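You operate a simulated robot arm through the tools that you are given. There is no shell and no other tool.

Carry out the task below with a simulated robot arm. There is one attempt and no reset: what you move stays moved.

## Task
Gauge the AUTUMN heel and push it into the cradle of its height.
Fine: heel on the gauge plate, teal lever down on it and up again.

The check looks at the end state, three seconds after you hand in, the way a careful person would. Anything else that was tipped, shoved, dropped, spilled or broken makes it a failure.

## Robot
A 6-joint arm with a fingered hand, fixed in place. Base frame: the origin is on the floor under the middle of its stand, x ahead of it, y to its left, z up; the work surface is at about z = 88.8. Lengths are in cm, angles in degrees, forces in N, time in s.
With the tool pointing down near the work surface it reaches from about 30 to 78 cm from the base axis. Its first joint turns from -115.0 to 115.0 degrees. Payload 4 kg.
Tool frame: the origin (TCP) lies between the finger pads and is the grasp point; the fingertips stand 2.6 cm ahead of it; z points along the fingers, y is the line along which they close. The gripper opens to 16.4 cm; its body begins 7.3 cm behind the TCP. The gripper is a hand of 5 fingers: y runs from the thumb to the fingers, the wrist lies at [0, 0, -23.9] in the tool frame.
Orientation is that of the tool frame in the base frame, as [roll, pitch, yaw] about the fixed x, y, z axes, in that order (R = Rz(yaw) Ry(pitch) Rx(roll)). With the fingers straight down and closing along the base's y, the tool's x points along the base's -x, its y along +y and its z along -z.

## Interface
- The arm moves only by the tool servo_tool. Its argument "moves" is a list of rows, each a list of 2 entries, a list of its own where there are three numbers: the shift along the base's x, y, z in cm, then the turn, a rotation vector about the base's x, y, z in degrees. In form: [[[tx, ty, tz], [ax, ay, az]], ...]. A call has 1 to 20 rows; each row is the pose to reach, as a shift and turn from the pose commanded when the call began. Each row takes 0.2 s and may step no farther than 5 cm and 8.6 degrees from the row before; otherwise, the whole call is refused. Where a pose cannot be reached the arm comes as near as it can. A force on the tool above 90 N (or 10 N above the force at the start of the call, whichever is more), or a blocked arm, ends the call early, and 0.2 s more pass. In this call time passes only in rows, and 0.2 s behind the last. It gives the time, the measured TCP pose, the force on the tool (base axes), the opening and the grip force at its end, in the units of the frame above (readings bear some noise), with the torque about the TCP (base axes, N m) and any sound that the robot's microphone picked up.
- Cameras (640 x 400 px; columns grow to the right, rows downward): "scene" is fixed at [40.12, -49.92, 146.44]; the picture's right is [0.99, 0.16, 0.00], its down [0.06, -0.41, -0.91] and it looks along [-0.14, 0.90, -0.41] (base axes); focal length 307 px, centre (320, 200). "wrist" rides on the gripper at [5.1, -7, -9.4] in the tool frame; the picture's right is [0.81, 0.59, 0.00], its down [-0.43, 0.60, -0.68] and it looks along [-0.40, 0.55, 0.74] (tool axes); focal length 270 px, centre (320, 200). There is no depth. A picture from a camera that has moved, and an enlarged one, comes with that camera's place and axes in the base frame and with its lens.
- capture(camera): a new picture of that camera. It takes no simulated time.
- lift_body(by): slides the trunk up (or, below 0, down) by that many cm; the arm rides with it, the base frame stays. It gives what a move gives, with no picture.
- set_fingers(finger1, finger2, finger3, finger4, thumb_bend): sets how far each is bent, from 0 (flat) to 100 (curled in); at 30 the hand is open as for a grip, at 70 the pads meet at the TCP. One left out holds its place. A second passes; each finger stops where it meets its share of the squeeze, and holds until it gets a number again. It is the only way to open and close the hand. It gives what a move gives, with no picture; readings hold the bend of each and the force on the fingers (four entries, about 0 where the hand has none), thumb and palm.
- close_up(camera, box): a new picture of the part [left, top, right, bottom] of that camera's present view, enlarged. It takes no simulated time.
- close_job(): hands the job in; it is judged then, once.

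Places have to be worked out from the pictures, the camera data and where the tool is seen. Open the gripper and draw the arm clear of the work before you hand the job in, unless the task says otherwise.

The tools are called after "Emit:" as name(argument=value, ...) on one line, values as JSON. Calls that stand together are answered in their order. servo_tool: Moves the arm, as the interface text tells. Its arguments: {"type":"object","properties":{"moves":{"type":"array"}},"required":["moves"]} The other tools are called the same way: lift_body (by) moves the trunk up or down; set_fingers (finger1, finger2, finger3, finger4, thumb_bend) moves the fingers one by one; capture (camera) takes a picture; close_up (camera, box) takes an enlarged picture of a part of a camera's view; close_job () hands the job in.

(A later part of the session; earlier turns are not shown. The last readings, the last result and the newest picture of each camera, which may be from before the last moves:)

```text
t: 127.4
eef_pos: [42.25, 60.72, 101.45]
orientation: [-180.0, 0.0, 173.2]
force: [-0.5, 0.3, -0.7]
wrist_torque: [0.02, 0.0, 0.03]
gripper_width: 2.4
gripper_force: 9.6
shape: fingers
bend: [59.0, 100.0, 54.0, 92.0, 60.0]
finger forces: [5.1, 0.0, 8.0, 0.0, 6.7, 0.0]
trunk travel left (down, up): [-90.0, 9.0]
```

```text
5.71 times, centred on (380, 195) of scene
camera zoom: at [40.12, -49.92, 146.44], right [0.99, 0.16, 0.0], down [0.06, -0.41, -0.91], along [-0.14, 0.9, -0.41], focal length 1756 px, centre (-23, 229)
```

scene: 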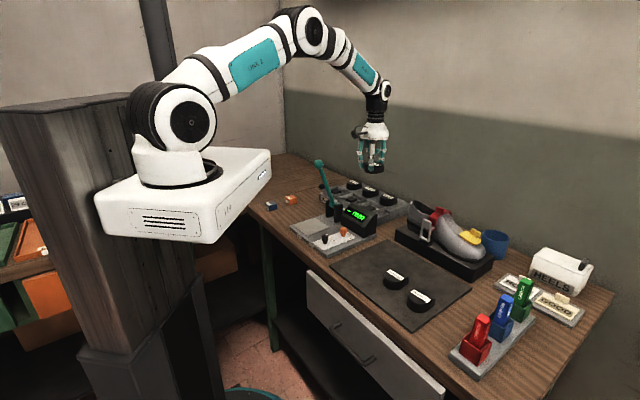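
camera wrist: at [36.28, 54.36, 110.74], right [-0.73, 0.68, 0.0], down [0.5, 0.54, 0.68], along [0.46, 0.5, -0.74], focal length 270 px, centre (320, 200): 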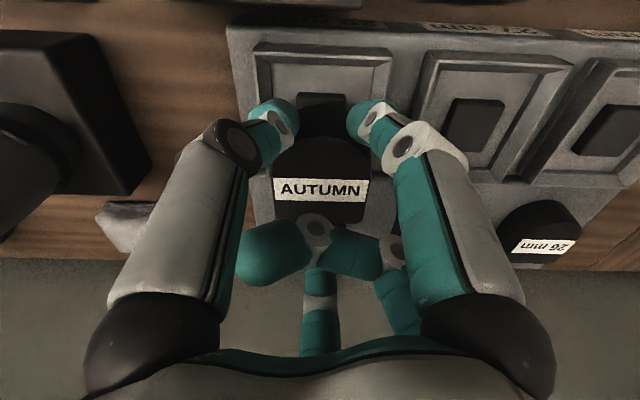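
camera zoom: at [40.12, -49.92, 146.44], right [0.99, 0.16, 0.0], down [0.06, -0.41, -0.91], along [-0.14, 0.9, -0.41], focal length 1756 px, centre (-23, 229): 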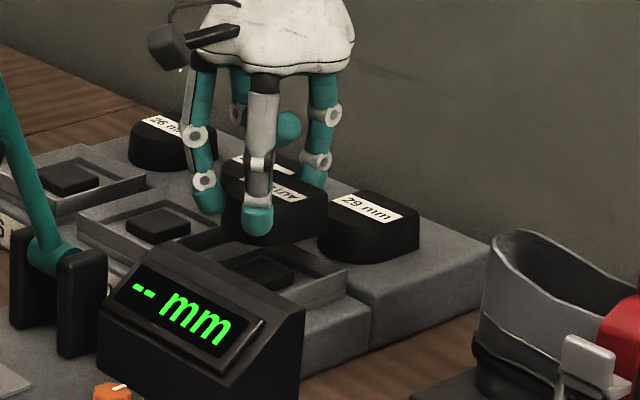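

I check the alignment once more in the enlarged wrist view.

Emit:
close_up(camera="wrist", box=[235, 20, 410, 130])

Emit:
close_up(camera="scene", box=[365, 185, 405, 215])

```text
3.64 times, centred on (322, 75) of wrist
camera zoom: at [36.28, 54.36, 110.74], right [-0.73, 0.68, 0.0], down [0.5, 0.54, 0.68], along [0.46, 0.5, -0.74], focal length 983 px, centre (311, 654)
```

zoom: 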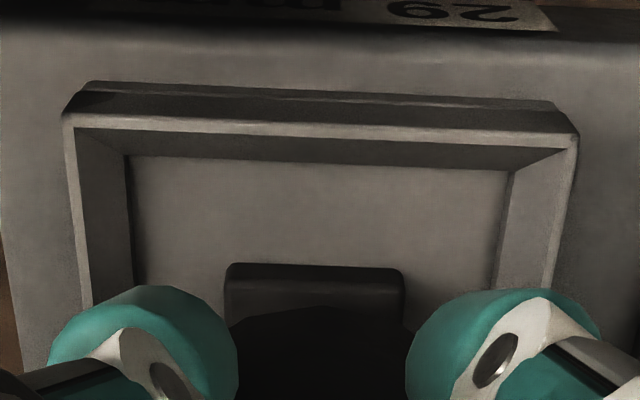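

```text
13.33 times, centred on (385, 200) of scene
camera zoom: at [40.12, -49.92, 146.44], right [0.99, 0.16, 0.0], down [0.06, -0.41, -0.91], along [-0.14, 0.9, -0.41], focal length 4097 px, centre (-547, 200)
```

zoom: 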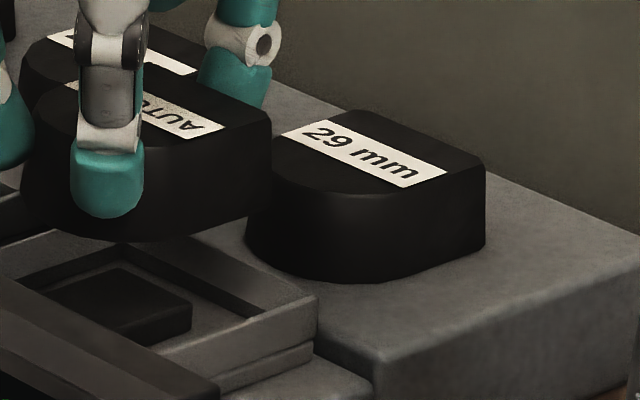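

The "29" tag on the block front confirms the cradle. I correct 0.2 cm further back and lower towards the pad.

Emit:
servo_tool(moves=[[[0.15, 0.16, -1], [0, 0, 0]], [[0.15, 0.16, -2], [0, 0, 0]], [[0.15, 0.16, -2.8], [0, 0, 0]]])

Emit:
close_up(camera="wrist", box=[235, 40, 410, 150])

Emit:
close_up(camera="scene", box=[355, 180, 405, 220])

```text
t: 128.2
eef_pos: [42.42, 60.69, 98.34]
orientation: [-180.0, 0.0, 173.2]
force: [1.2, -0.6, -1.1]
wrist_torque: [0.01, 0.02, -0.03]
gripper_width: 2.4
gripper_force: 9.8
shape: fingers
bend: [59.0, 100.0, 54.0, 92.0, 60.0]
finger forces: [5.1, 0.0, 8.1, 0.1, 6.8, 0.0]
trunk travel left (down, up): [-90.0, 9.0]
```

```text
3.64 times, centred on (322, 95) of wrist
camera zoom: at [36.46, 54.45, 107.75], right [-0.73, 0.68, 0.0], down [0.5, 0.54, 0.68], along [0.46, 0.5, -0.74], focal length 983 px, centre (311, 582)
```

zoom: 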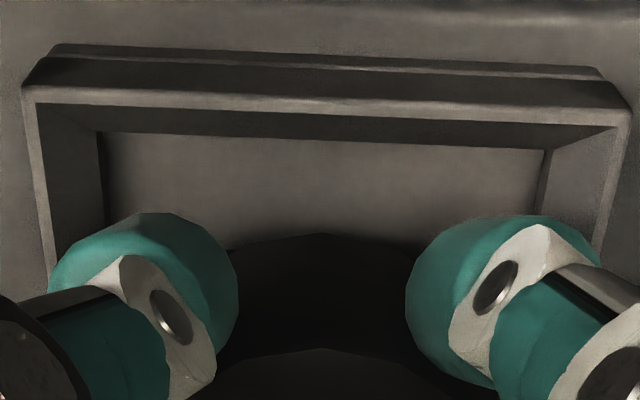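

```text
10.00 times, centred on (380, 200) of scene
camera zoom: at [40.12, -49.92, 146.44], right [0.99, 0.16, 0.0], down [0.06, -0.41, -0.91], along [-0.14, 0.9, -0.41], focal length 3073 px, centre (-280, 200)
```

zoom: 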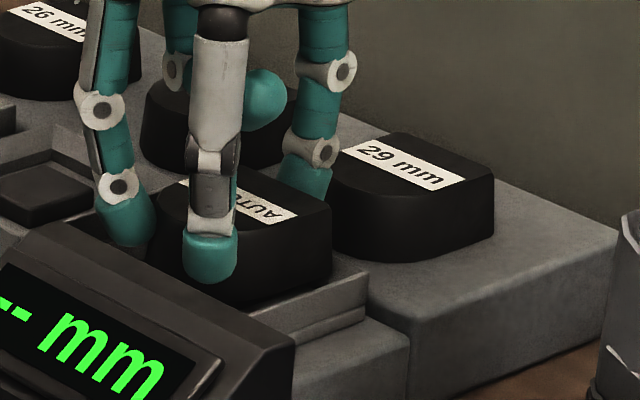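

Aligned well. I continue down in small steps and watch the force.

Emit:
servo_tool(moves=[[[0, 0, -0.3], [0, 0, 0]], [[0, 0, -0.6], [0, 0, 0]]])

Emit:
servo_tool(moves=[[[0, 0, -0.2], [0, 0, 0]], [[0, 0, -0.4], [0, 0, 0]]])

Emit:
close_up(camera="scene", box=[355, 180, 405, 220])

```text
t: 128.8
eef_pos: [42.29, 60.53, 97.62]
orientation: [-179.9, -0.1, 173.2]
force: [-1.1, -1.6, 1.4]
wrist_torque: [-0.03, 0.01, -0.03]
gripper_width: 2.39
gripper_force: 10.6
shape: fingers
bend: [59.0, 100.0, 54.0, 92.0, 60.0]
finger forces: [5.3, 0.1, 7.9, 0.0, 8.4, 0.0]
trunk travel left (down, up): [-90.0, 9.0]
```

```text
t: 129.4
eef_pos: [42.2, 60.52, 97.48]
orientation: [179.8, 0.1, 173.2]
force: [-3.9, -3.5, 10.1]
wrist_torque: [0.19, -0.2, -0.07]
gripper_width: 2.42
gripper_force: 16.6
shape: fingers
bend: [59.0, 100.0, 54.0, 92.0, 60.0]
finger forces: [5.8, 0.0, 17.1, 0.0, 9.4, 0.0]
trunk travel left (down, up): [-90.0, 9.0]
```

```text
10.00 times, centred on (380, 200) of scene
camera zoom: at [40.12, -49.92, 146.44], right [0.99, 0.16, 0.0], down [0.06, -0.41, -0.91], along [-0.14, 0.9, -0.41], focal length 3073 px, centre (-280, 200)
```

zoom: 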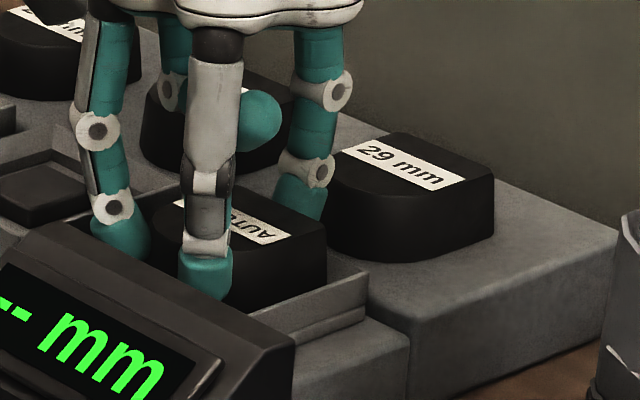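

The back side is pushing forward (force -3.9, -3.5), so I'm slightly too far back. I raise a bit, shift 0.4 cm forward and lower again.

Emit:
servo_tool(moves=[[[0, 0, 0.5], [0, 0, 0]], [[-0.27, -0.29, 0.5], [0, 0, 0]], [[-0.27, -0.29, 0.2], [0, 0, 0]], [[-0.27, -0.29, 0], [0, 0, 0]]])

Emit:
close_up(camera="scene", box=[355, 180, 405, 220])

Emit:
close_up(camera="wrist", box=[235, 50, 410, 160])

```text
t: 130.4
eef_pos: [42.06, 60.24, 97.45]
orientation: [179.9, 0.1, 173.2]
force: [-1.0, -2.3, 7.4]
wrist_torque: [-0.11, 0.0, 0.0]
gripper_width: 2.35
gripper_force: 10.8
shape: fingers
bend: [59.0, 100.0, 54.0, 92.0, 60.0]
finger forces: [5.8, 0.1, 7.7, 0.0, 8.6, 0.0]
trunk travel left (down, up): [-90.0, 9.0]
```

```text
10.00 times, centred on (380, 200) of scene
camera zoom: at [40.12, -49.92, 146.44], right [0.99, 0.16, 0.0], down [0.06, -0.41, -0.91], along [-0.14, 0.9, -0.41], focal length 3073 px, centre (-280, 200)
```

zoom: 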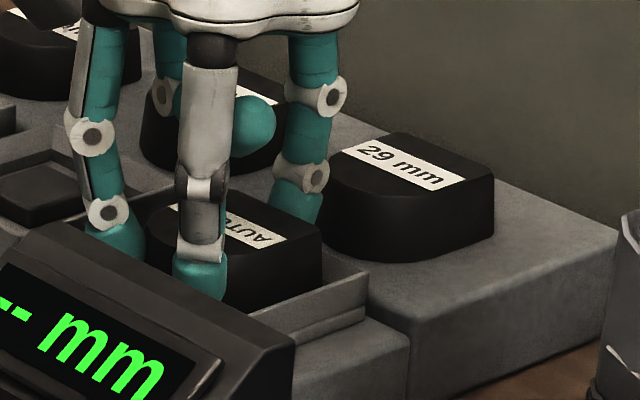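

```text
3.64 times, centred on (322, 105) of wrist
camera zoom: at [36.12, 54.06, 106.8], right [-0.73, 0.68, 0.0], down [0.5, 0.54, 0.68], along [0.46, 0.5, -0.73], focal length 983 px, centre (311, 546)
```

zoom: 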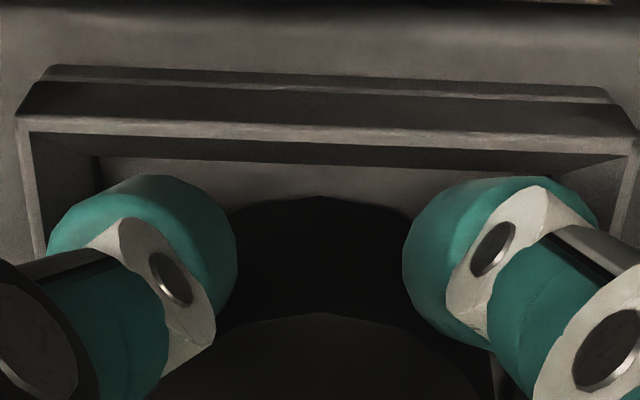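

Finger3 is free again and the heel now rests on something with 7 N, presumably the pad. I lower a little more to see how it reacts.

Emit:
servo_tool(moves=[[[0, 0, -0.2], [0, 0, 0]]])

Emit:
servo_tool(moves=[[[0, 0, -0.2], [0, 0, 0]]])

Emit:
close_up(camera="scene", box=[360, 190, 400, 218])

```text
t: 130.8
eef_pos: [42.0, 60.39, 97.38]
orientation: [179.8, 0.1, 173.0]
force: [-1.8, -3.5, 14.5]
wrist_torque: [-0.09, -0.05, -0.03]
gripper_width: 2.38
gripper_force: 13.6
shape: fingers
bend: [59.0, 100.0, 54.0, 92.0, 60.0]
finger forces: [6.6, 0.0, 9.8, 0.1, 10.1, 0.0]
trunk travel left (down, up): [-90.0, 9.0]
```

```text
t: 131.2
eef_pos: [41.91, 60.24, 97.27]
orientation: [179.7, 0.2, 173.1]
force: [-1.8, -3.5, 24.7]
wrist_torque: [-0.02, -0.03, -0.06]
gripper_width: 2.37
gripper_force: 16.1
shape: fingers
bend: [59.0, 100.0, 54.0, 92.0, 60.0]
finger forces: [8.2, 0.0, 12.9, 0.0, 11.2, 0.0]
trunk travel left (down, up): [-90.0, 9.0]
```

```text
14.29 times, centred on (380, 204) of scene
camera zoom: at [40.12, -49.92, 146.44], right [0.99, 0.16, 0.0], down [0.06, -0.41, -0.91], along [-0.14, 0.9, -0.41], focal length 4390 px, centre (-537, 143)
```

zoom: 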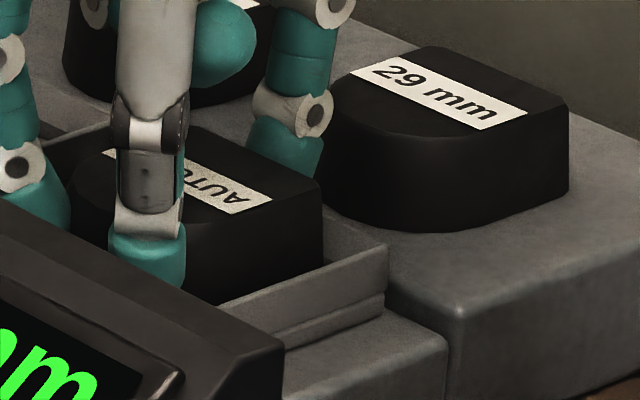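

The heel is inside the rim, firmly on the pad (25 N). I open the fingers just slightly, then raise before opening wider.

Emit:
set_fingers(finger1=53, finger3=51, thumb_bend=53)

Emit:
close_up(camera="scene", box=[360, 190, 400, 218])

Emit:
capture(camera="wrist")

```text
t: 132.2
eef_pos: [42.18, 60.25, 97.05]
orientation: [179.7, 0.1, 173.2]
force: [4.8, 3.7, 22.7]
wrist_torque: [0.38, -0.53, 0.09]
gripper_width: 3.2
gripper_force: 16.1
shape: fingers
bend: [54.0, 100.0, 52.0, 92.0, 54.0]
finger forces: [2.9, 0.0, 23.5, 0.0, 5.4, 0.1]
trunk travel left (down, up): [-90.0, 9.0]
```

```text
14.29 times, centred on (380, 204) of scene
camera zoom: at [40.12, -49.92, 146.44], right [0.99, 0.16, 0.0], down [0.06, -0.41, -0.91], along [-0.14, 0.9, -0.41], focal length 4390 px, centre (-537, 143)
```

zoom: 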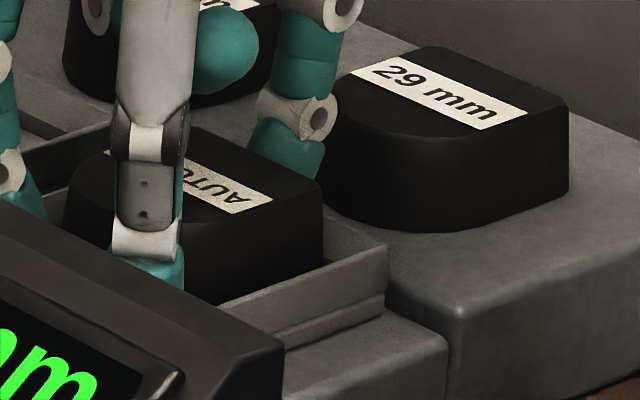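

```text
taken
camera wrist: at [36.17, 54.04, 106.44], right [-0.73, 0.68, 0.0], down [0.5, 0.54, 0.68], along [0.46, 0.5, -0.73], focal length 270 px, centre (320, 200)
```

wrist: 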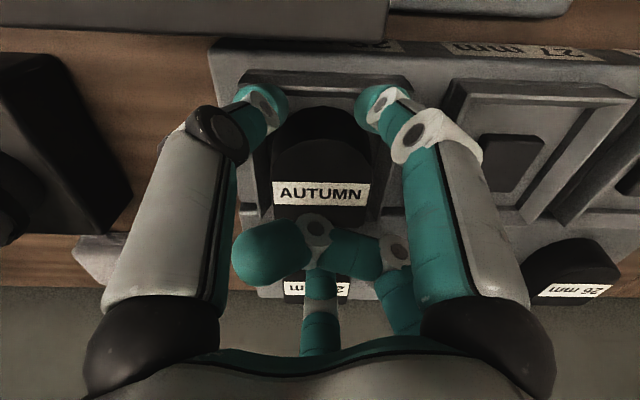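

Released from the heel; the fingertips now bear on the rim. I raise gently.

Emit:
servo_tool(moves=[[[0, 0, 0.4], [0, 0, 0]], [[0, 0, 1.0], [0, 0, 0]], [[0, 0, 2.0], [0, 0, 0]], [[0, 0, 4.5], [0, 0, 0]]])

Emit:
close_up(camera="scene", box=[355, 185, 405, 218])

Emit:
capture(camera="wrist")

```text
t: 133.2
eef_pos: [42.01, 60.27, 101.41]
orientation: [180.0, 0.0, 173.3]
force: [1.2, -0.5, 0.4]
wrist_torque: [0.01, 0.01, 0.01]
gripper_width: 3.47
gripper_force: 0.0
shape: fingers
bend: [53.0, 100.0, 51.0, 92.0, 53.0]
finger forces: [0.1, 0.0, 0.0, 0.0, 0.0, 0.1]
trunk travel left (down, up): [-90.0, 9.0]
```

```text
12.12 times, centred on (380, 202) of scene
camera zoom: at [40.12, -49.92, 146.44], right [0.99, 0.16, 0.0], down [0.06, -0.41, -0.91], along [-0.14, 0.9, -0.41], focal length 3724 px, centre (-407, 182)
```

zoom: 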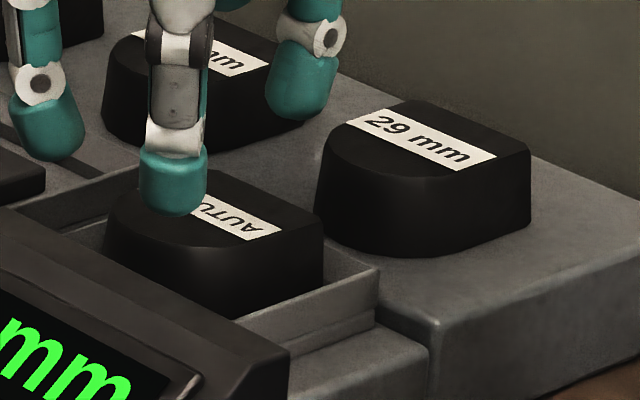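

```text
taken
camera wrist: at [36.02, 54.05, 110.83], right [-0.73, 0.68, 0.0], down [0.5, 0.54, 0.68], along [0.46, 0.5, -0.74], focal length 270 px, centre (320, 200)
```

wrist: 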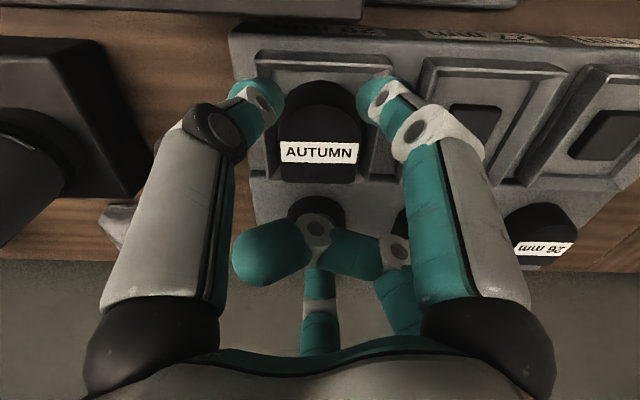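

AUTUMN sits in the 29 mm cradle. I enlarge to see how it is seated before pushing.

Emit:
close_up(camera="wrist", box=[240, 30, 410, 210])

Emit:
close_up(camera="scene", box=[362, 192, 398, 216])

```text
2.22 times, centred on (325, 120) of wrist
camera zoom: at [36.02, 54.05, 110.83], right [-0.73, 0.68, 0.0], down [0.5, 0.54, 0.68], along [0.46, 0.5, -0.74], focal length 601 px, centre (309, 378)
```

zoom: 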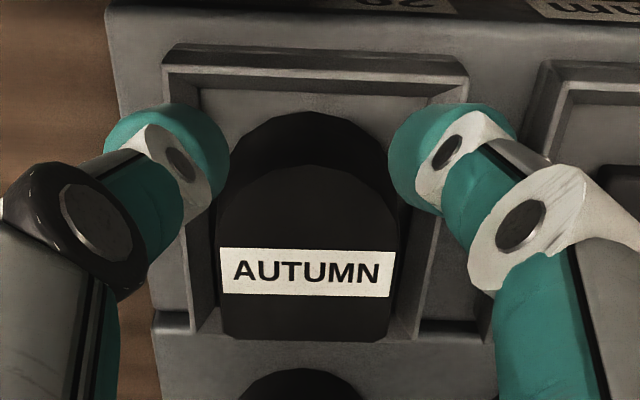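

```text
16.00 times, centred on (380, 204) of scene
camera zoom: at [40.12, -49.92, 146.44], right [0.99, 0.16, 0.0], down [0.06, -0.41, -0.91], along [-0.14, 0.9, -0.41], focal length 4916 px, centre (-640, 136)
```

zoom: 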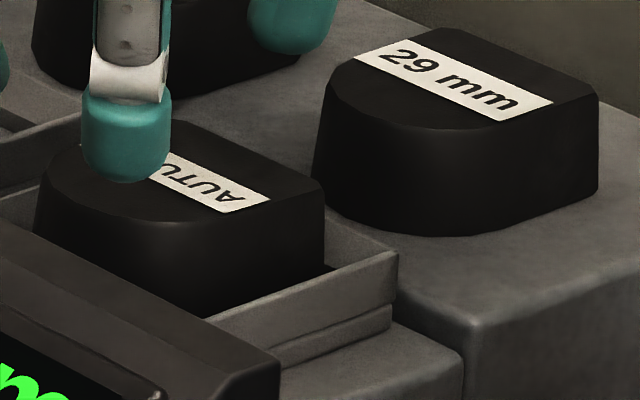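

The heel sits level in the cradle, roughly centred. I close thumb, finger1 and finger3 into a tip cluster above it and move over its centre to push it down.

Emit:
set_fingers(finger1=68, finger3=68, thumb_bend=68)

Emit:
servo_tool(moves=[[[0.25, 0.26, 0], [0, 0, 0]], [[0.25, 0.26, -1.2], [0, 0, 0]], [[0.25, 0.26, -2.0], [0, 0, 0]]])

Emit:
close_up(camera="scene", box=[355, 185, 405, 218])

Emit:
capture(camera="wrist")

```text
t: 134.2
eef_pos: [42.05, 60.4, 101.41]
orientation: [179.9, -0.1, 173.2]
force: [0.1, 0.4, 0.4]
wrist_torque: [-0.02, 0.0, 0.01]
gripper_width: 0.0
gripper_force: 0.1
shape: fingers
bend: [68.0, 100.0, 68.0, 92.0, 68.0]
finger forces: [0.0, 0.1, 0.0, 0.0, 0.0, 0.1]
trunk travel left (down, up): [-90.0, 9.0]
```

```text
t: 135.0
eef_pos: [42.35, 60.52, 99.46]
orientation: [180.0, 0.0, 173.2]
force: [0.7, -0.5, 0.0]
wrist_torque: [0.02, 0.0, 0.03]
gripper_width: 0.0
gripper_force: 0.0
shape: fingers
bend: [68.0, 100.0, 68.0, 92.0, 68.0]
finger forces: [0.1, 0.0, 0.1, 0.0, 0.0, 0.0]
trunk travel left (down, up): [-90.0, 9.0]
```

```text
12.12 times, centred on (380, 202) of scene
camera zoom: at [40.12, -49.92, 146.44], right [0.99, 0.16, 0.0], down [0.06, -0.41, -0.91], along [-0.14, 0.9, -0.41], focal length 3724 px, centre (-407, 182)
```

zoom: 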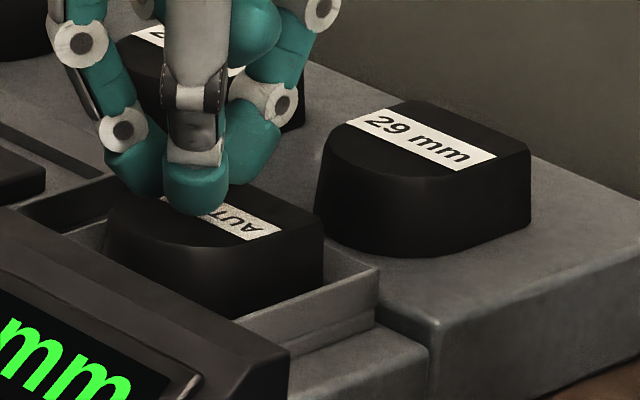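

```text
taken
camera wrist: at [36.42, 54.4, 108.81], right [-0.73, 0.68, 0.0], down [0.5, 0.54, 0.68], along [0.46, 0.5, -0.74], focal length 270 px, centre (320, 200)
```

wrist: 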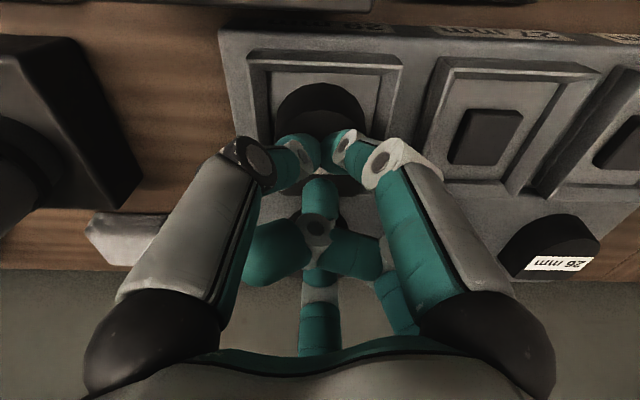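

The tips are just above the heel's centre. I push down in steps.

Emit:
servo_tool(moves=[[[0, 0, -0.3], [0, 0, 0]], [[0, 0, -0.6], [0, 0, 0]]])

Emit:
servo_tool(moves=[[[0, 0, -0.2], [0, 0, 0]]])

Emit:
servo_tool(moves=[[[0, 0, -0.2], [0, 0, 0]]])

Emit:
servo_tool(moves=[[[0, 0, -0.2], [0, 0, 0]]])

```text
t: 135.6
eef_pos: [42.44, 60.66, 98.78]
orientation: [-180.0, -0.1, 173.2]
force: [0.9, -0.6, -0.2]
wrist_torque: [-0.01, -0.01, 0.01]
gripper_width: 0.01
gripper_force: 0.1
shape: fingers
bend: [68.0, 100.0, 68.0, 92.0, 68.0]
finger forces: [0.1, 0.1, 0.0, 0.0, 0.0, 0.0]
trunk travel left (down, up): [-90.0, 9.0]
```

```text
t: 136.0
eef_pos: [42.35, 60.56, 98.59]
orientation: [-180.0, -0.1, 173.2]
force: [0.8, -1.2, 1.6]
wrist_torque: [0.02, 0.03, -0.01]
gripper_width: 0.0
gripper_force: 0.7
shape: fingers
bend: [68.0, 100.0, 68.0, 92.0, 68.0]
finger forces: [1.2, 0.1, 0.1, 0.0, 0.1, 0.0]
trunk travel left (down, up): [-90.0, 9.0]
```

```text
t: 136.4
eef_pos: [42.34, 60.59, 98.54]
orientation: [179.8, 0.1, 173.2]
force: [0.0, -1.5, 8.2]
wrist_torque: [-0.01, 0.03, -0.03]
gripper_width: 0.0
gripper_force: 4.5
shape: fingers
bend: [68.0, 100.0, 68.0, 92.0, 68.0]
finger forces: [3.6, 0.0, 2.8, 0.1, 2.7, 0.0]
trunk travel left (down, up): [-90.0, 9.0]
```

```text
t: 136.8
eef_pos: [42.32, 60.6, 98.44]
orientation: [179.8, 0.1, 173.2]
force: [-1.3, -3.0, 17.4]
wrist_torque: [-0.18, 0.02, -0.02]
gripper_width: 0.0
gripper_force: 9.6
shape: fingers
bend: [68.0, 100.0, 69.0, 92.0, 68.0]
finger forces: [6.1, 0.1, 5.0, 0.0, 8.9, 0.1]
trunk travel left (down, up): [-90.0, 9.0]
```

Contact, 17 N so far. I push further to see if the heel sinks in.

Emit:
servo_tool(moves=[[[0, 0, -0.2], [0, 0, 0]]])

Emit:
servo_tool(moves=[[[0, 0, -0.2], [0, 0, 0]]])

Emit:
servo_tool(moves=[[[0, 0, -0.2], [0, 0, 0]]])

Emit:
close_up(camera="scene", box=[355, 185, 405, 218])

```text
t: 137.2
eef_pos: [42.27, 60.61, 98.63]
orientation: [179.7, 0.2, 173.2]
force: [-1.2, -4.7, 27.7]
wrist_torque: [-0.24, 0.1, 0.01]
gripper_width: 0.0
gripper_force: 15.7
shape: fingers
bend: [68.0, 100.0, 69.0, 92.0, 68.0]
finger forces: [11.4, 0.1, 5.3, 0.0, 14.0, 0.0]
trunk travel left (down, up): [-90.0, 9.0]
```

```text
t: 137.6
eef_pos: [42.17, 60.52, 98.33]
orientation: [179.6, 0.2, 173.2]
force: [-3.2, -7.3, 39.7]
wrist_torque: [-0.41, 0.19, 0.0]
gripper_width: 0.0
gripper_force: 20.7
shape: fingers
bend: [68.0, 100.0, 71.0, 92.0, 68.0]
finger forces: [17.3, 0.0, 6.0, 0.0, 19.3, 0.1]
trunk travel left (down, up): [-90.0, 9.0]
```

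```text
t: 138.0
eef_pos: [42.25, 60.41, 98.28]
orientation: [179.5, 0.4, 173.2]
force: [-2.8, -7.6, 43.7]
wrist_torque: [-0.32, 0.08, 0.04]
gripper_width: 0.0
gripper_force: 27.0
shape: fingers
bend: [72.0, 100.0, 71.0, 92.0, 72.0]
finger forces: [19.3, 0.0, 8.3, 0.0, 26.5, 0.1]
trunk travel left (down, up): [-90.0, 9.0]
```

```text
12.12 times, centred on (380, 202) of scene
camera zoom: at [40.12, -49.92, 146.44], right [0.99, 0.16, 0.0], down [0.06, -0.41, -0.91], along [-0.14, 0.9, -0.41], focal length 3724 px, centre (-407, 182)
```

zoom: 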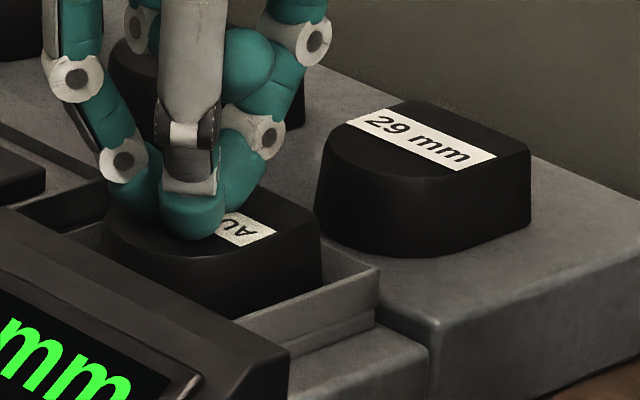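

At 44 N the heel hasn't visibly sunk and the fingertips begin to yield. I lift off, look at the seating, and prepare a stiffer five-finger fist.

Emit:
servo_tool(moves=[[[0, 0, 0.8], [0, 0, 0]], [[0, 0, 2.5], [0, 0, 0]], [[0, 0, 5], [0, 0, 0]], [[-2, -2.2, 8], [0, 0, 0]]])

Emit:
capture(camera="wrist")

Emit:
close_up(camera="scene", box=[360, 188, 400, 216])

```text
t: 139.0
eef_pos: [40.2, 58.22, 105.55]
orientation: [180.0, 0.1, 173.1]
force: [-0.7, -0.8, 0.2]
wrist_torque: [0.03, 0.02, 0.01]
gripper_width: 0.0
gripper_force: 0.0
shape: fingers
bend: [68.0, 100.0, 68.0, 92.0, 68.0]
finger forces: [0.1, 0.1, 0.0, 0.0, 0.1, 0.1]
trunk travel left (down, up): [-90.0, 9.0]
```

```text
taken
camera wrist: at [34.25, 52.04, 114.99], right [-0.73, 0.68, 0.0], down [0.5, 0.54, 0.68], along [0.46, 0.5, -0.73], focal length 270 px, centre (320, 200)
```

wrist: 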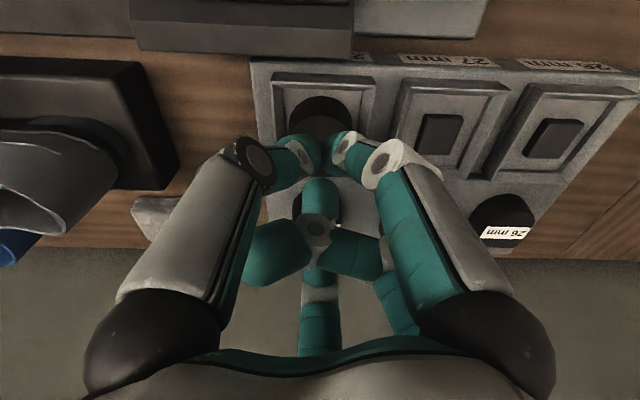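

```text
14.29 times, centred on (380, 202) of scene
camera zoom: at [40.12, -49.92, 146.44], right [0.99, 0.16, 0.0], down [0.06, -0.41, -0.91], along [-0.14, 0.9, -0.41], focal length 4390 px, centre (-537, 171)
```

zoom: 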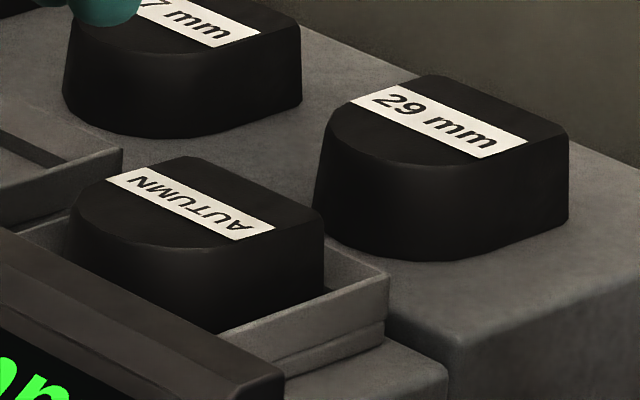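

The heel's top corner is at the same place as before the push, so it rests solidly. To be sure I'll push harder with all five fingers together; first I re-form the fist.

Emit:
set_fingers(finger1=50, finger3=50, thumb_bend=50)

Emit:
set_fingers(finger4=50)

Emit:
set_fingers(finger2=50)

Emit:
capture(camera="wrist")

Emit:
close_up(camera="wrist", box=[250, 55, 400, 190])

```text
t: 140.0
eef_pos: [40.36, 58.42, 105.46]
orientation: [-179.9, 0.0, 173.3]
force: [-0.1, 0.3, 1.0]
wrist_torque: [0.0, 0.0, 0.0]
gripper_width: 4.2
gripper_force: 0.0
shape: fingers
bend: [50.0, 100.0, 50.0, 92.0, 50.0]
finger forces: [0.0, 0.0, 0.0, 0.0, 0.0, 0.1]
trunk travel left (down, up): [-90.0, 9.0]
```

```text
t: 141.0
eef_pos: [40.3, 58.43, 105.53]
orientation: [180.0, 0.0, 173.2]
force: [0.6, 0.2, -0.3]
wrist_torque: [0.02, -0.02, 0.0]
gripper_width: 4.2
gripper_force: 0.0
shape: fingers
bend: [50.0, 100.0, 50.0, 50.0, 50.0]
finger forces: [0.1, 0.0, 0.1, 0.0, 0.0, 0.0]
trunk travel left (down, up): [-90.0, 9.0]
```

```text
t: 142.0
eef_pos: [40.44, 58.52, 105.5]
orientation: [-180.0, 0.0, 173.2]
force: [-0.2, 1.1, 0.2]
wrist_torque: [-0.01, -0.03, 0.04]
gripper_width: 4.18
gripper_force: 0.0
shape: fingers
bend: [50.0, 50.0, 50.0, 50.0, 50.0]
finger forces: [0.1, 0.1, 0.1, 0.1, 0.1, 0.0]
trunk travel left (down, up): [-90.0, 9.0]
```

```text
taken
camera wrist: at [34.42, 52.22, 114.91], right [-0.73, 0.68, 0.0], down [0.5, 0.54, 0.68], along [0.46, 0.5, -0.74], focal length 270 px, centre (320, 200)
```

wrist: 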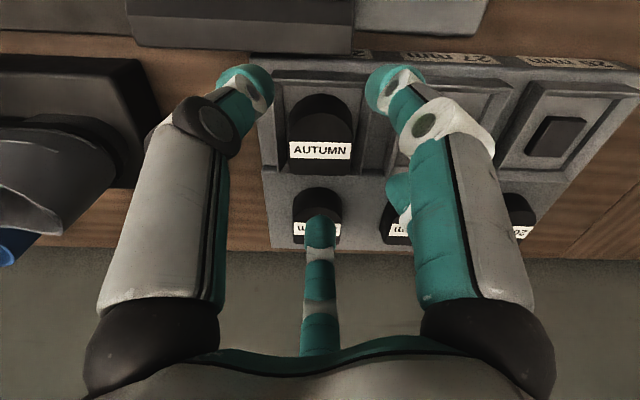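

```text
2.96 times, centred on (325, 122) of wrist
camera zoom: at [34.42, 52.22, 114.91], right [-0.73, 0.68, 0.0], down [0.5, 0.54, 0.68], along [0.46, 0.5, -0.74], focal length 801 px, centre (305, 430)
```

zoom: 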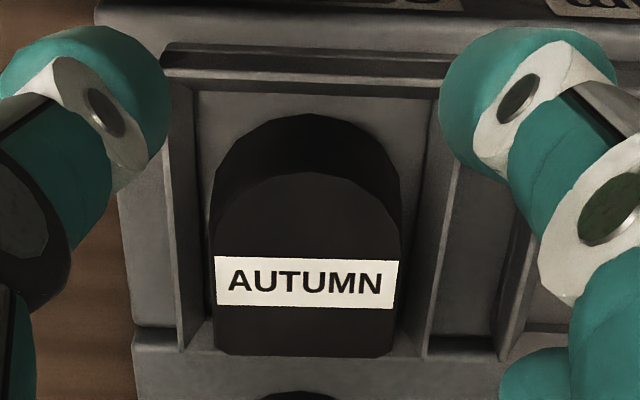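

The heel sits about 0.3 cm forward and 0.3 cm sideways of the cradle's centre. I'll centre it with a gentle three-finger squeeze above the rim; first I move over the cradle centre with open fingers.

Emit:
set_fingers(finger1=46, finger2=42, finger3=46, finger4=42, thumb_bend=46)

Emit:
servo_tool(moves=[[[1.0, 1.1, 0], [0, 0, 0]], [[1.91, 2.26, 0], [0, 0, 0]], [[1.91, 2.26, -3], [0, 0, 0]], [[1.91, 2.26, -5.5], [0, 0, 0]], [[1.91, 2.26, -7.3], [0, 0, 0]]])

Emit:
capture(camera="wrist")

Emit:
close_up(camera="scene", box=[355, 180, 405, 218])

```text
t: 143.0
eef_pos: [40.43, 58.42, 105.51]
orientation: [179.9, 0.0, 173.1]
force: [0.0, 0.3, -0.3]
wrist_torque: [-0.01, 0.0, 0.02]
gripper_width: 5.18
gripper_force: 0.1
shape: fingers
bend: [46.0, 42.0, 46.0, 42.0, 46.0]
finger forces: [0.0, 0.0, 0.1, 0.0, 0.1, 0.0]
trunk travel left (down, up): [-90.0, 9.0]
```

```text
t: 144.2
eef_pos: [42.25, 60.63, 98.28]
orientation: [180.0, -0.1, 173.2]
force: [0.1, 0.1, 0.2]
wrist_torque: [-0.01, 0.0, 0.0]
gripper_width: 5.17
gripper_force: 0.0
shape: fingers
bend: [46.0, 42.0, 46.0, 42.0, 46.0]
finger forces: [0.1, 0.0, 0.1, 0.1, 0.0, 0.0]
trunk travel left (down, up): [-90.0, 9.0]
```

```text
taken
camera wrist: at [36.35, 54.45, 107.73], right [-0.73, 0.68, 0.0], down [0.5, 0.54, 0.68], along [0.46, 0.5, -0.74], focal length 270 px, centre (320, 200)
```

wrist: 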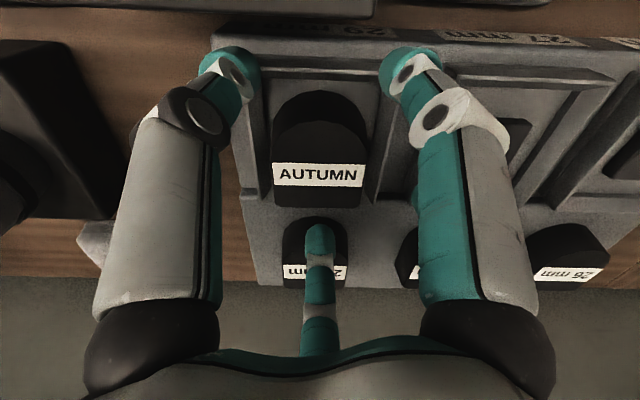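

```text
10.53 times, centred on (380, 199) of scene
camera zoom: at [40.12, -49.92, 146.44], right [0.99, 0.16, 0.0], down [0.06, -0.41, -0.91], along [-0.14, 0.9, -0.41], focal length 3234 px, centre (-312, 210)
```

zoom: 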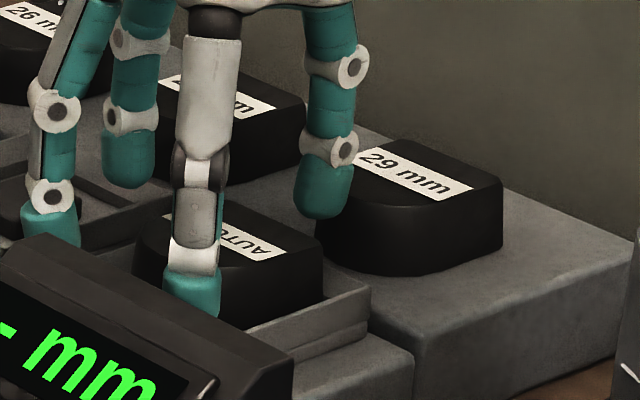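

I enlarge to compare heel and cradle edges from here.

Emit:
close_up(camera="wrist", box=[235, 60, 405, 220])

```text
2.50 times, centred on (320, 140) of wrist
camera zoom: at [36.35, 54.45, 107.73], right [-0.73, 0.68, 0.0], down [0.5, 0.54, 0.68], along [0.46, 0.5, -0.74], focal length 676 px, centre (320, 350)
```

zoom: 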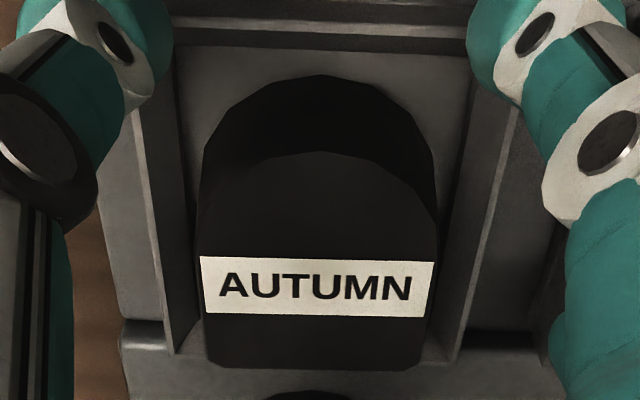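

Laterally the heel is centred; it is about 0.2 cm forward. I squeeze gently to centre it.

Emit:
set_fingers(finger1=57, finger3=55, thumb_bend=57)

Emit:
close_up(camera="wrist", box=[235, 60, 405, 220])

Emit:
close_up(camera="scene", box=[360, 188, 400, 216])

```text
t: 145.2
eef_pos: [42.25, 60.65, 98.29]
orientation: [179.9, 0.0, 173.3]
force: [1.3, 1.3, 1.2]
wrist_torque: [0.03, -0.03, 0.0]
gripper_width: 2.8
gripper_force: 0.5
shape: fingers
bend: [56.0, 42.0, 54.0, 42.0, 56.0]
finger forces: [0.1, 0.0, 0.8, 0.0, 0.0, 0.0]
trunk travel left (down, up): [-90.0, 9.0]
```

```text
2.50 times, centred on (320, 140) of wrist
camera zoom: at [36.33, 54.42, 107.77], right [-0.73, 0.68, 0.0], down [0.5, 0.54, 0.68], along [0.46, 0.5, -0.74], focal length 676 px, centre (320, 350)
```

zoom: 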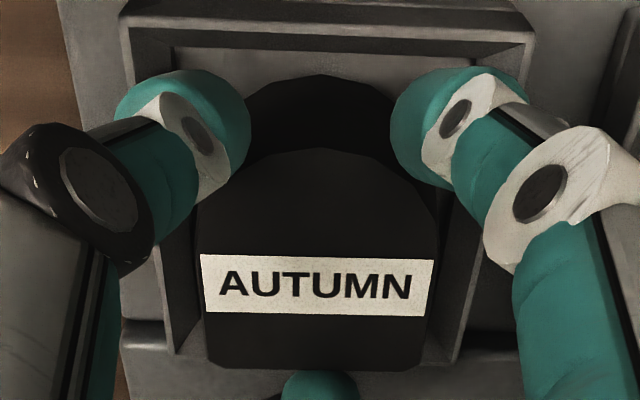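

```text
14.29 times, centred on (380, 202) of scene
camera zoom: at [40.12, -49.92, 146.44], right [0.99, 0.16, 0.0], down [0.06, -0.41, -0.91], along [-0.14, 0.9, -0.41], focal length 4390 px, centre (-537, 171)
```

zoom: 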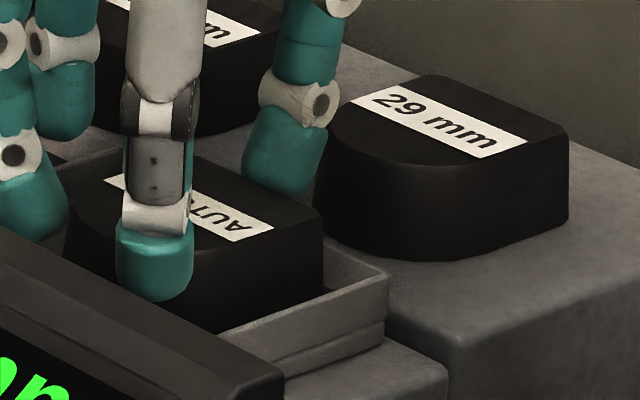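

Only light contact so far; I close a bit more.

Emit:
set_fingers(finger1=60, finger3=58, thumb_bend=60)

Emit:
close_up(camera="wrist", box=[235, 60, 405, 220])

```text
t: 146.2
eef_pos: [42.24, 60.62, 98.2]
orientation: [179.9, -0.1, 173.2]
force: [-0.6, -2.6, 1.9]
wrist_torque: [-0.11, 0.04, 0.04]
gripper_width: 2.44
gripper_force: 3.9
shape: fingers
bend: [58.0, 42.0, 55.0, 42.0, 58.0]
finger forces: [2.5, 0.0, 1.9, 0.1, 3.9, 0.0]
trunk travel left (down, up): [-90.0, 9.0]
```

```text
2.50 times, centred on (320, 140) of wrist
camera zoom: at [36.31, 54.37, 107.78], right [-0.73, 0.68, 0.0], down [0.5, 0.54, 0.68], along [0.46, 0.5, -0.74], focal length 676 px, centre (320, 350)
```

zoom: 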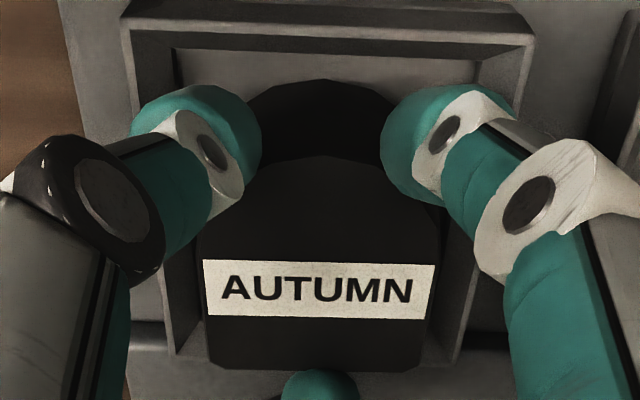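

The heel is now centred within about 0.1 cm. I open, rise, make a five-finger fist and push from above.

Emit:
set_fingers(finger1=50, finger3=49, thumb_bend=50)

Emit:
servo_tool(moves=[[[0, 0, 1], [0, 0, 0]], [[0, 0, 3], [0, 0, 0]], [[0, 0, 4.5], [0, 0, 0]]])

Emit:
set_fingers(finger1=70, finger2=70, finger3=70, finger4=70, thumb_bend=70)

Emit:
close_up(camera="scene", box=[350, 170, 410, 218])

```text
t: 147.2
eef_pos: [42.32, 60.74, 98.4]
orientation: [179.9, 0.0, 173.2]
force: [0.1, 0.0, 0.1]
wrist_torque: [-0.01, -0.01, -0.02]
gripper_width: 4.2
gripper_force: 0.1
shape: fingers
bend: [50.0, 42.0, 49.0, 42.0, 50.0]
finger forces: [0.0, 0.1, 0.0, 0.0, 0.0, 0.1]
trunk travel left (down, up): [-90.0, 9.0]
```

```text
t: 148.0
eef_pos: [42.41, 60.48, 102.85]
orientation: [179.9, 0.0, 173.2]
force: [0.8, -0.4, 0.1]
wrist_torque: [-0.04, 0.01, -0.01]
gripper_width: 4.2
gripper_force: 0.1
shape: fingers
bend: [50.0, 42.0, 49.0, 42.0, 50.0]
finger forces: [0.0, 0.0, 0.0, 0.0, 0.0, 0.1]
trunk travel left (down, up): [-90.0, 9.0]
```

```text
t: 149.0
eef_pos: [42.27, 60.66, 102.73]
orientation: [-179.9, -0.1, 173.2]
force: [-0.2, 0.0, 0.3]
wrist_torque: [0.01, 0.01, 0.01]
gripper_width: 0.0
gripper_force: 0.1
shape: fingers
bend: [69.0, 67.0, 70.0, 68.0, 69.0]
finger forces: [0.0, 0.1, 0.0, 0.0, 0.0, 0.0]
trunk travel left (down, up): [-90.0, 9.0]
```

```text
8.33 times, centred on (380, 194) of scene
camera zoom: at [40.12, -49.92, 146.44], right [0.99, 0.16, 0.0], down [0.06, -0.41, -0.91], along [-0.14, 0.9, -0.41], focal length 2561 px, centre (-180, 250)
```

zoom: 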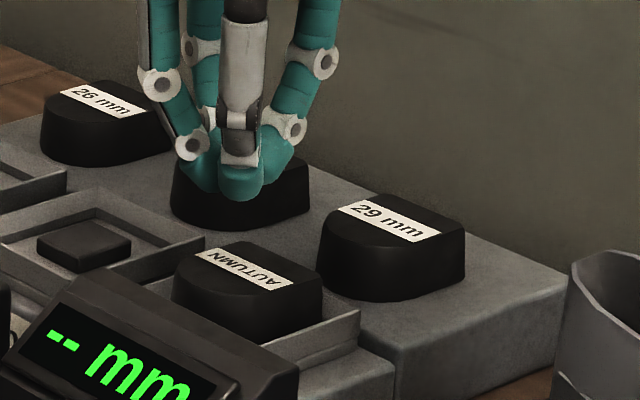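

The fist is ready. I go down to contact and push progressively.

Emit:
servo_tool(moves=[[[0, 0.1, -2], [0, 0, 0]], [[0, 0.1, -3.5], [0, 0, 0]], [[0, 0.1, -4.2], [0, 0, 0]]])

Emit:
servo_tool(moves=[[[0, 0, -0.3], [0, 0, 0]]])

Emit:
servo_tool(moves=[[[0, 0, -0.3], [0, 0, 0]]])

Emit:
servo_tool(moves=[[[0, 0, -0.3], [0, 0, 0]]])

```text
t: 149.8
eef_pos: [42.32, 60.84, 98.68]
orientation: [179.9, 0.1, 173.2]
force: [-0.3, -0.2, 4.1]
wrist_torque: [-0.01, 0.0, -0.01]
gripper_width: 0.0
gripper_force: 4.2
shape: fingers
bend: [69.0, 68.0, 70.0, 68.0, 69.0]
finger forces: [0.0, 4.9, 0.0, 5.0, 0.0, 0.0]
trunk travel left (down, up): [-90.0, 9.0]
```

```text
t: 150.2
eef_pos: [42.48, 60.83, 98.57]
orientation: [179.7, 0.2, 173.2]
force: [1.1, -1.1, 17.7]
wrist_torque: [-0.09, -0.08, -0.02]
gripper_width: 0.01
gripper_force: 12.7
shape: fingers
bend: [69.0, 68.0, 70.0, 68.0, 69.0]
finger forces: [0.0, 9.4, 0.1, 15.1, 0.0, 0.1]
trunk travel left (down, up): [-90.0, 9.0]
```

```text
t: 150.6
eef_pos: [42.41, 60.82, 98.53]
orientation: [179.5, 0.1, 173.2]
force: [3.0, -1.9, 34.8]
wrist_torque: [-0.09, -0.13, 0.03]
gripper_width: 0.0
gripper_force: 24.6
shape: fingers
bend: [69.0, 68.0, 70.0, 67.0, 69.0]
finger forces: [8.2, 15.4, 0.1, 25.6, 0.1, 0.1]
trunk travel left (down, up): [-90.0, 9.0]
```

```text
t: 151.0
eef_pos: [42.26, 60.76, 98.47]
orientation: [179.4, 0.3, 173.2]
force: [1.8, -2.9, 46.2]
wrist_torque: [-0.18, -0.14, -0.02]
gripper_width: 0.0
gripper_force: 31.2
shape: fingers
bend: [69.0, 68.0, 70.0, 67.0, 70.0]
finger forces: [14.9, 16.9, 0.0, 30.0, 0.0, 0.0]
trunk travel left (down, up): [-90.0, 9.0]
```

46 N and rigid so far. I continue.

Emit:
servo_tool(moves=[[[0, 0, -0.3], [0, 0, 0]]])

Emit:
servo_tool(moves=[[[0, 0, -0.3], [0, 0, 0]]])

Emit:
servo_tool(moves=[[[0, 0, -0.3], [0, 0, 0]]])

Emit:
close_up(camera="scene", box=[350, 170, 410, 218])

```text
t: 151.4
eef_pos: [42.22, 60.74, 98.44]
orientation: [179.2, 0.3, 173.2]
force: [-1.8, -4.9, 58.2]
wrist_torque: [-0.36, 0.0, -0.01]
gripper_width: 0.0
gripper_force: 45.5
shape: fingers
bend: [68.0, 68.0, 70.0, 67.0, 70.0]
finger forces: [19.6, 17.8, 0.0, 30.7, 23.2, 0.0]
trunk travel left (down, up): [-90.0, 9.0]
```

```text
t: 151.8
eef_pos: [42.29, 60.77, 98.37]
orientation: [178.9, 0.5, 173.2]
force: [-4.7, -9.1, 70.9]
wrist_torque: [-0.59, 0.19, -0.01]
gripper_width: 0.0
gripper_force: 52.5
shape: fingers
bend: [68.0, 68.0, 70.0, 67.0, 70.0]
finger forces: [23.3, 17.7, 0.0, 33.3, 29.4, 0.0]
trunk travel left (down, up): [-90.0, 9.0]
```

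```text
t: 152.2
eef_pos: [42.32, 60.85, 98.43]
orientation: [178.8, 0.6, 173.2]
force: [-7.2, -11.1, 81.2]
wrist_torque: [-0.78, 0.28, -0.02]
gripper_width: 0.0
gripper_force: 57.6
shape: fingers
bend: [68.0, 68.0, 70.0, 67.0, 70.0]
finger forces: [26.9, 18.9, 0.1, 34.5, 35.0, 0.0]
trunk travel left (down, up): [-90.0, 9.0]
```

```text
8.33 times, centred on (380, 194) of scene
camera zoom: at [40.12, -49.92, 146.44], right [0.99, 0.16, 0.0], down [0.06, -0.41, -0.91], along [-0.14, 0.9, -0.41], focal length 2561 px, centre (-180, 250)
```

zoom: 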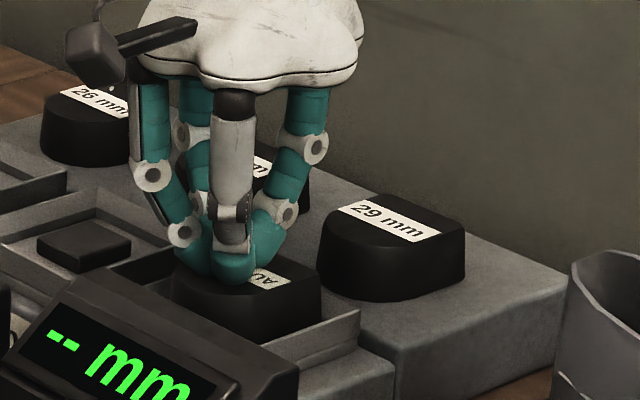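

At 81 N the heel does not move further: it is fully seated. I lift off and inspect.

Emit:
servo_tool(moves=[[[0, 0, 1.5], [0, 0, 0]], [[0, 0, 3], [0, 0, 0]], [[0, 0, 6], [0, 0, 0]], [[-1.5, -1.6, 9], [0, 0, 0]]])

Emit:
set_fingers(finger1=35, finger2=35, finger3=35, finger4=35, thumb_bend=35)

Emit:
capture(camera="wrist")

Emit:
close_up(camera="wrist", box=[250, 40, 400, 190])

Emit:
close_up(camera="scene", box=[355, 185, 405, 218])

```text
t: 153.2
eef_pos: [40.75, 59.07, 105.64]
orientation: [-180.0, 0.1, 173.2]
force: [0.8, 0.8, 1.2]
wrist_torque: [0.02, -0.04, 0.0]
gripper_width: 0.02
gripper_force: 0.1
shape: fingers
bend: [69.0, 68.0, 69.0, 68.0, 69.0]
finger forces: [0.0, 0.0, 0.0, 0.1, 0.1, 0.0]
trunk travel left (down, up): [-90.0, 9.0]
```

```text
t: 154.2
eef_pos: [40.84, 59.3, 105.78]
orientation: [-180.0, -0.1, 173.2]
force: [-0.3, 0.1, 0.5]
wrist_torque: [-0.01, -0.02, -0.02]
gripper_width: 7.91
gripper_force: 0.1
shape: fingers
bend: [35.0, 35.0, 35.0, 35.0, 35.0]
finger forces: [0.1, 0.0, 0.0, 0.0, 0.0, 0.0]
trunk travel left (down, up): [-90.0, 9.0]
```

```text
taken
camera wrist: at [34.93, 53.13, 115.07], right [-0.73, 0.68, 0.0], down [0.5, 0.54, 0.68], along [0.46, 0.5, -0.74], focal length 270 px, centre (320, 200)
```

wrist: 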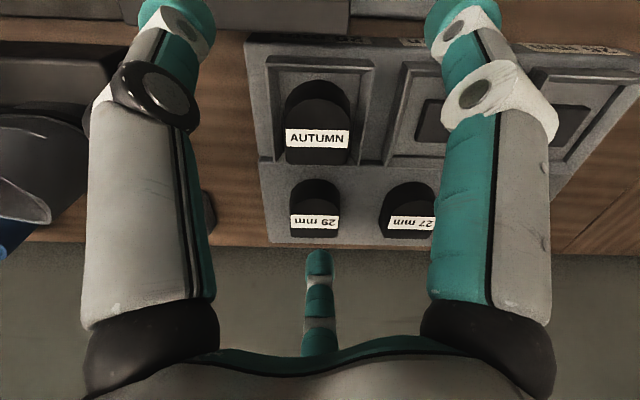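

```text
2.67 times, centred on (325, 115) of wrist
camera zoom: at [34.93, 53.13, 115.07], right [-0.73, 0.68, 0.0], down [0.5, 0.54, 0.68], along [0.46, 0.5, -0.74], focal length 721 px, centre (307, 427)
```

zoom: 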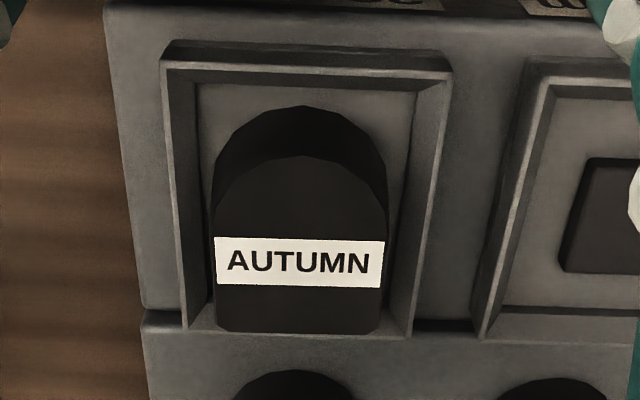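

```text
12.12 times, centred on (380, 202) of scene
camera zoom: at [40.12, -49.92, 146.44], right [0.99, 0.16, 0.0], down [0.06, -0.41, -0.91], along [-0.14, 0.9, -0.41], focal length 3724 px, centre (-407, 182)
```

zoom: 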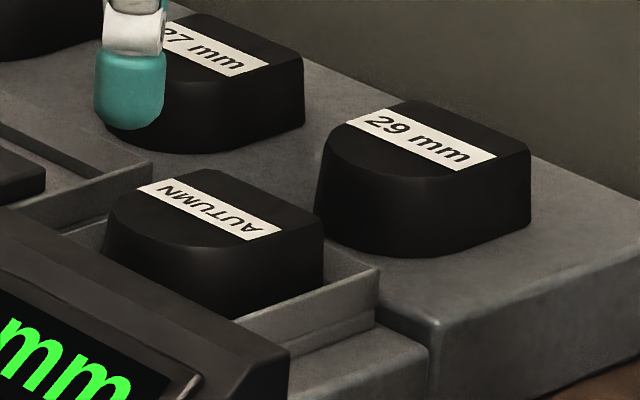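

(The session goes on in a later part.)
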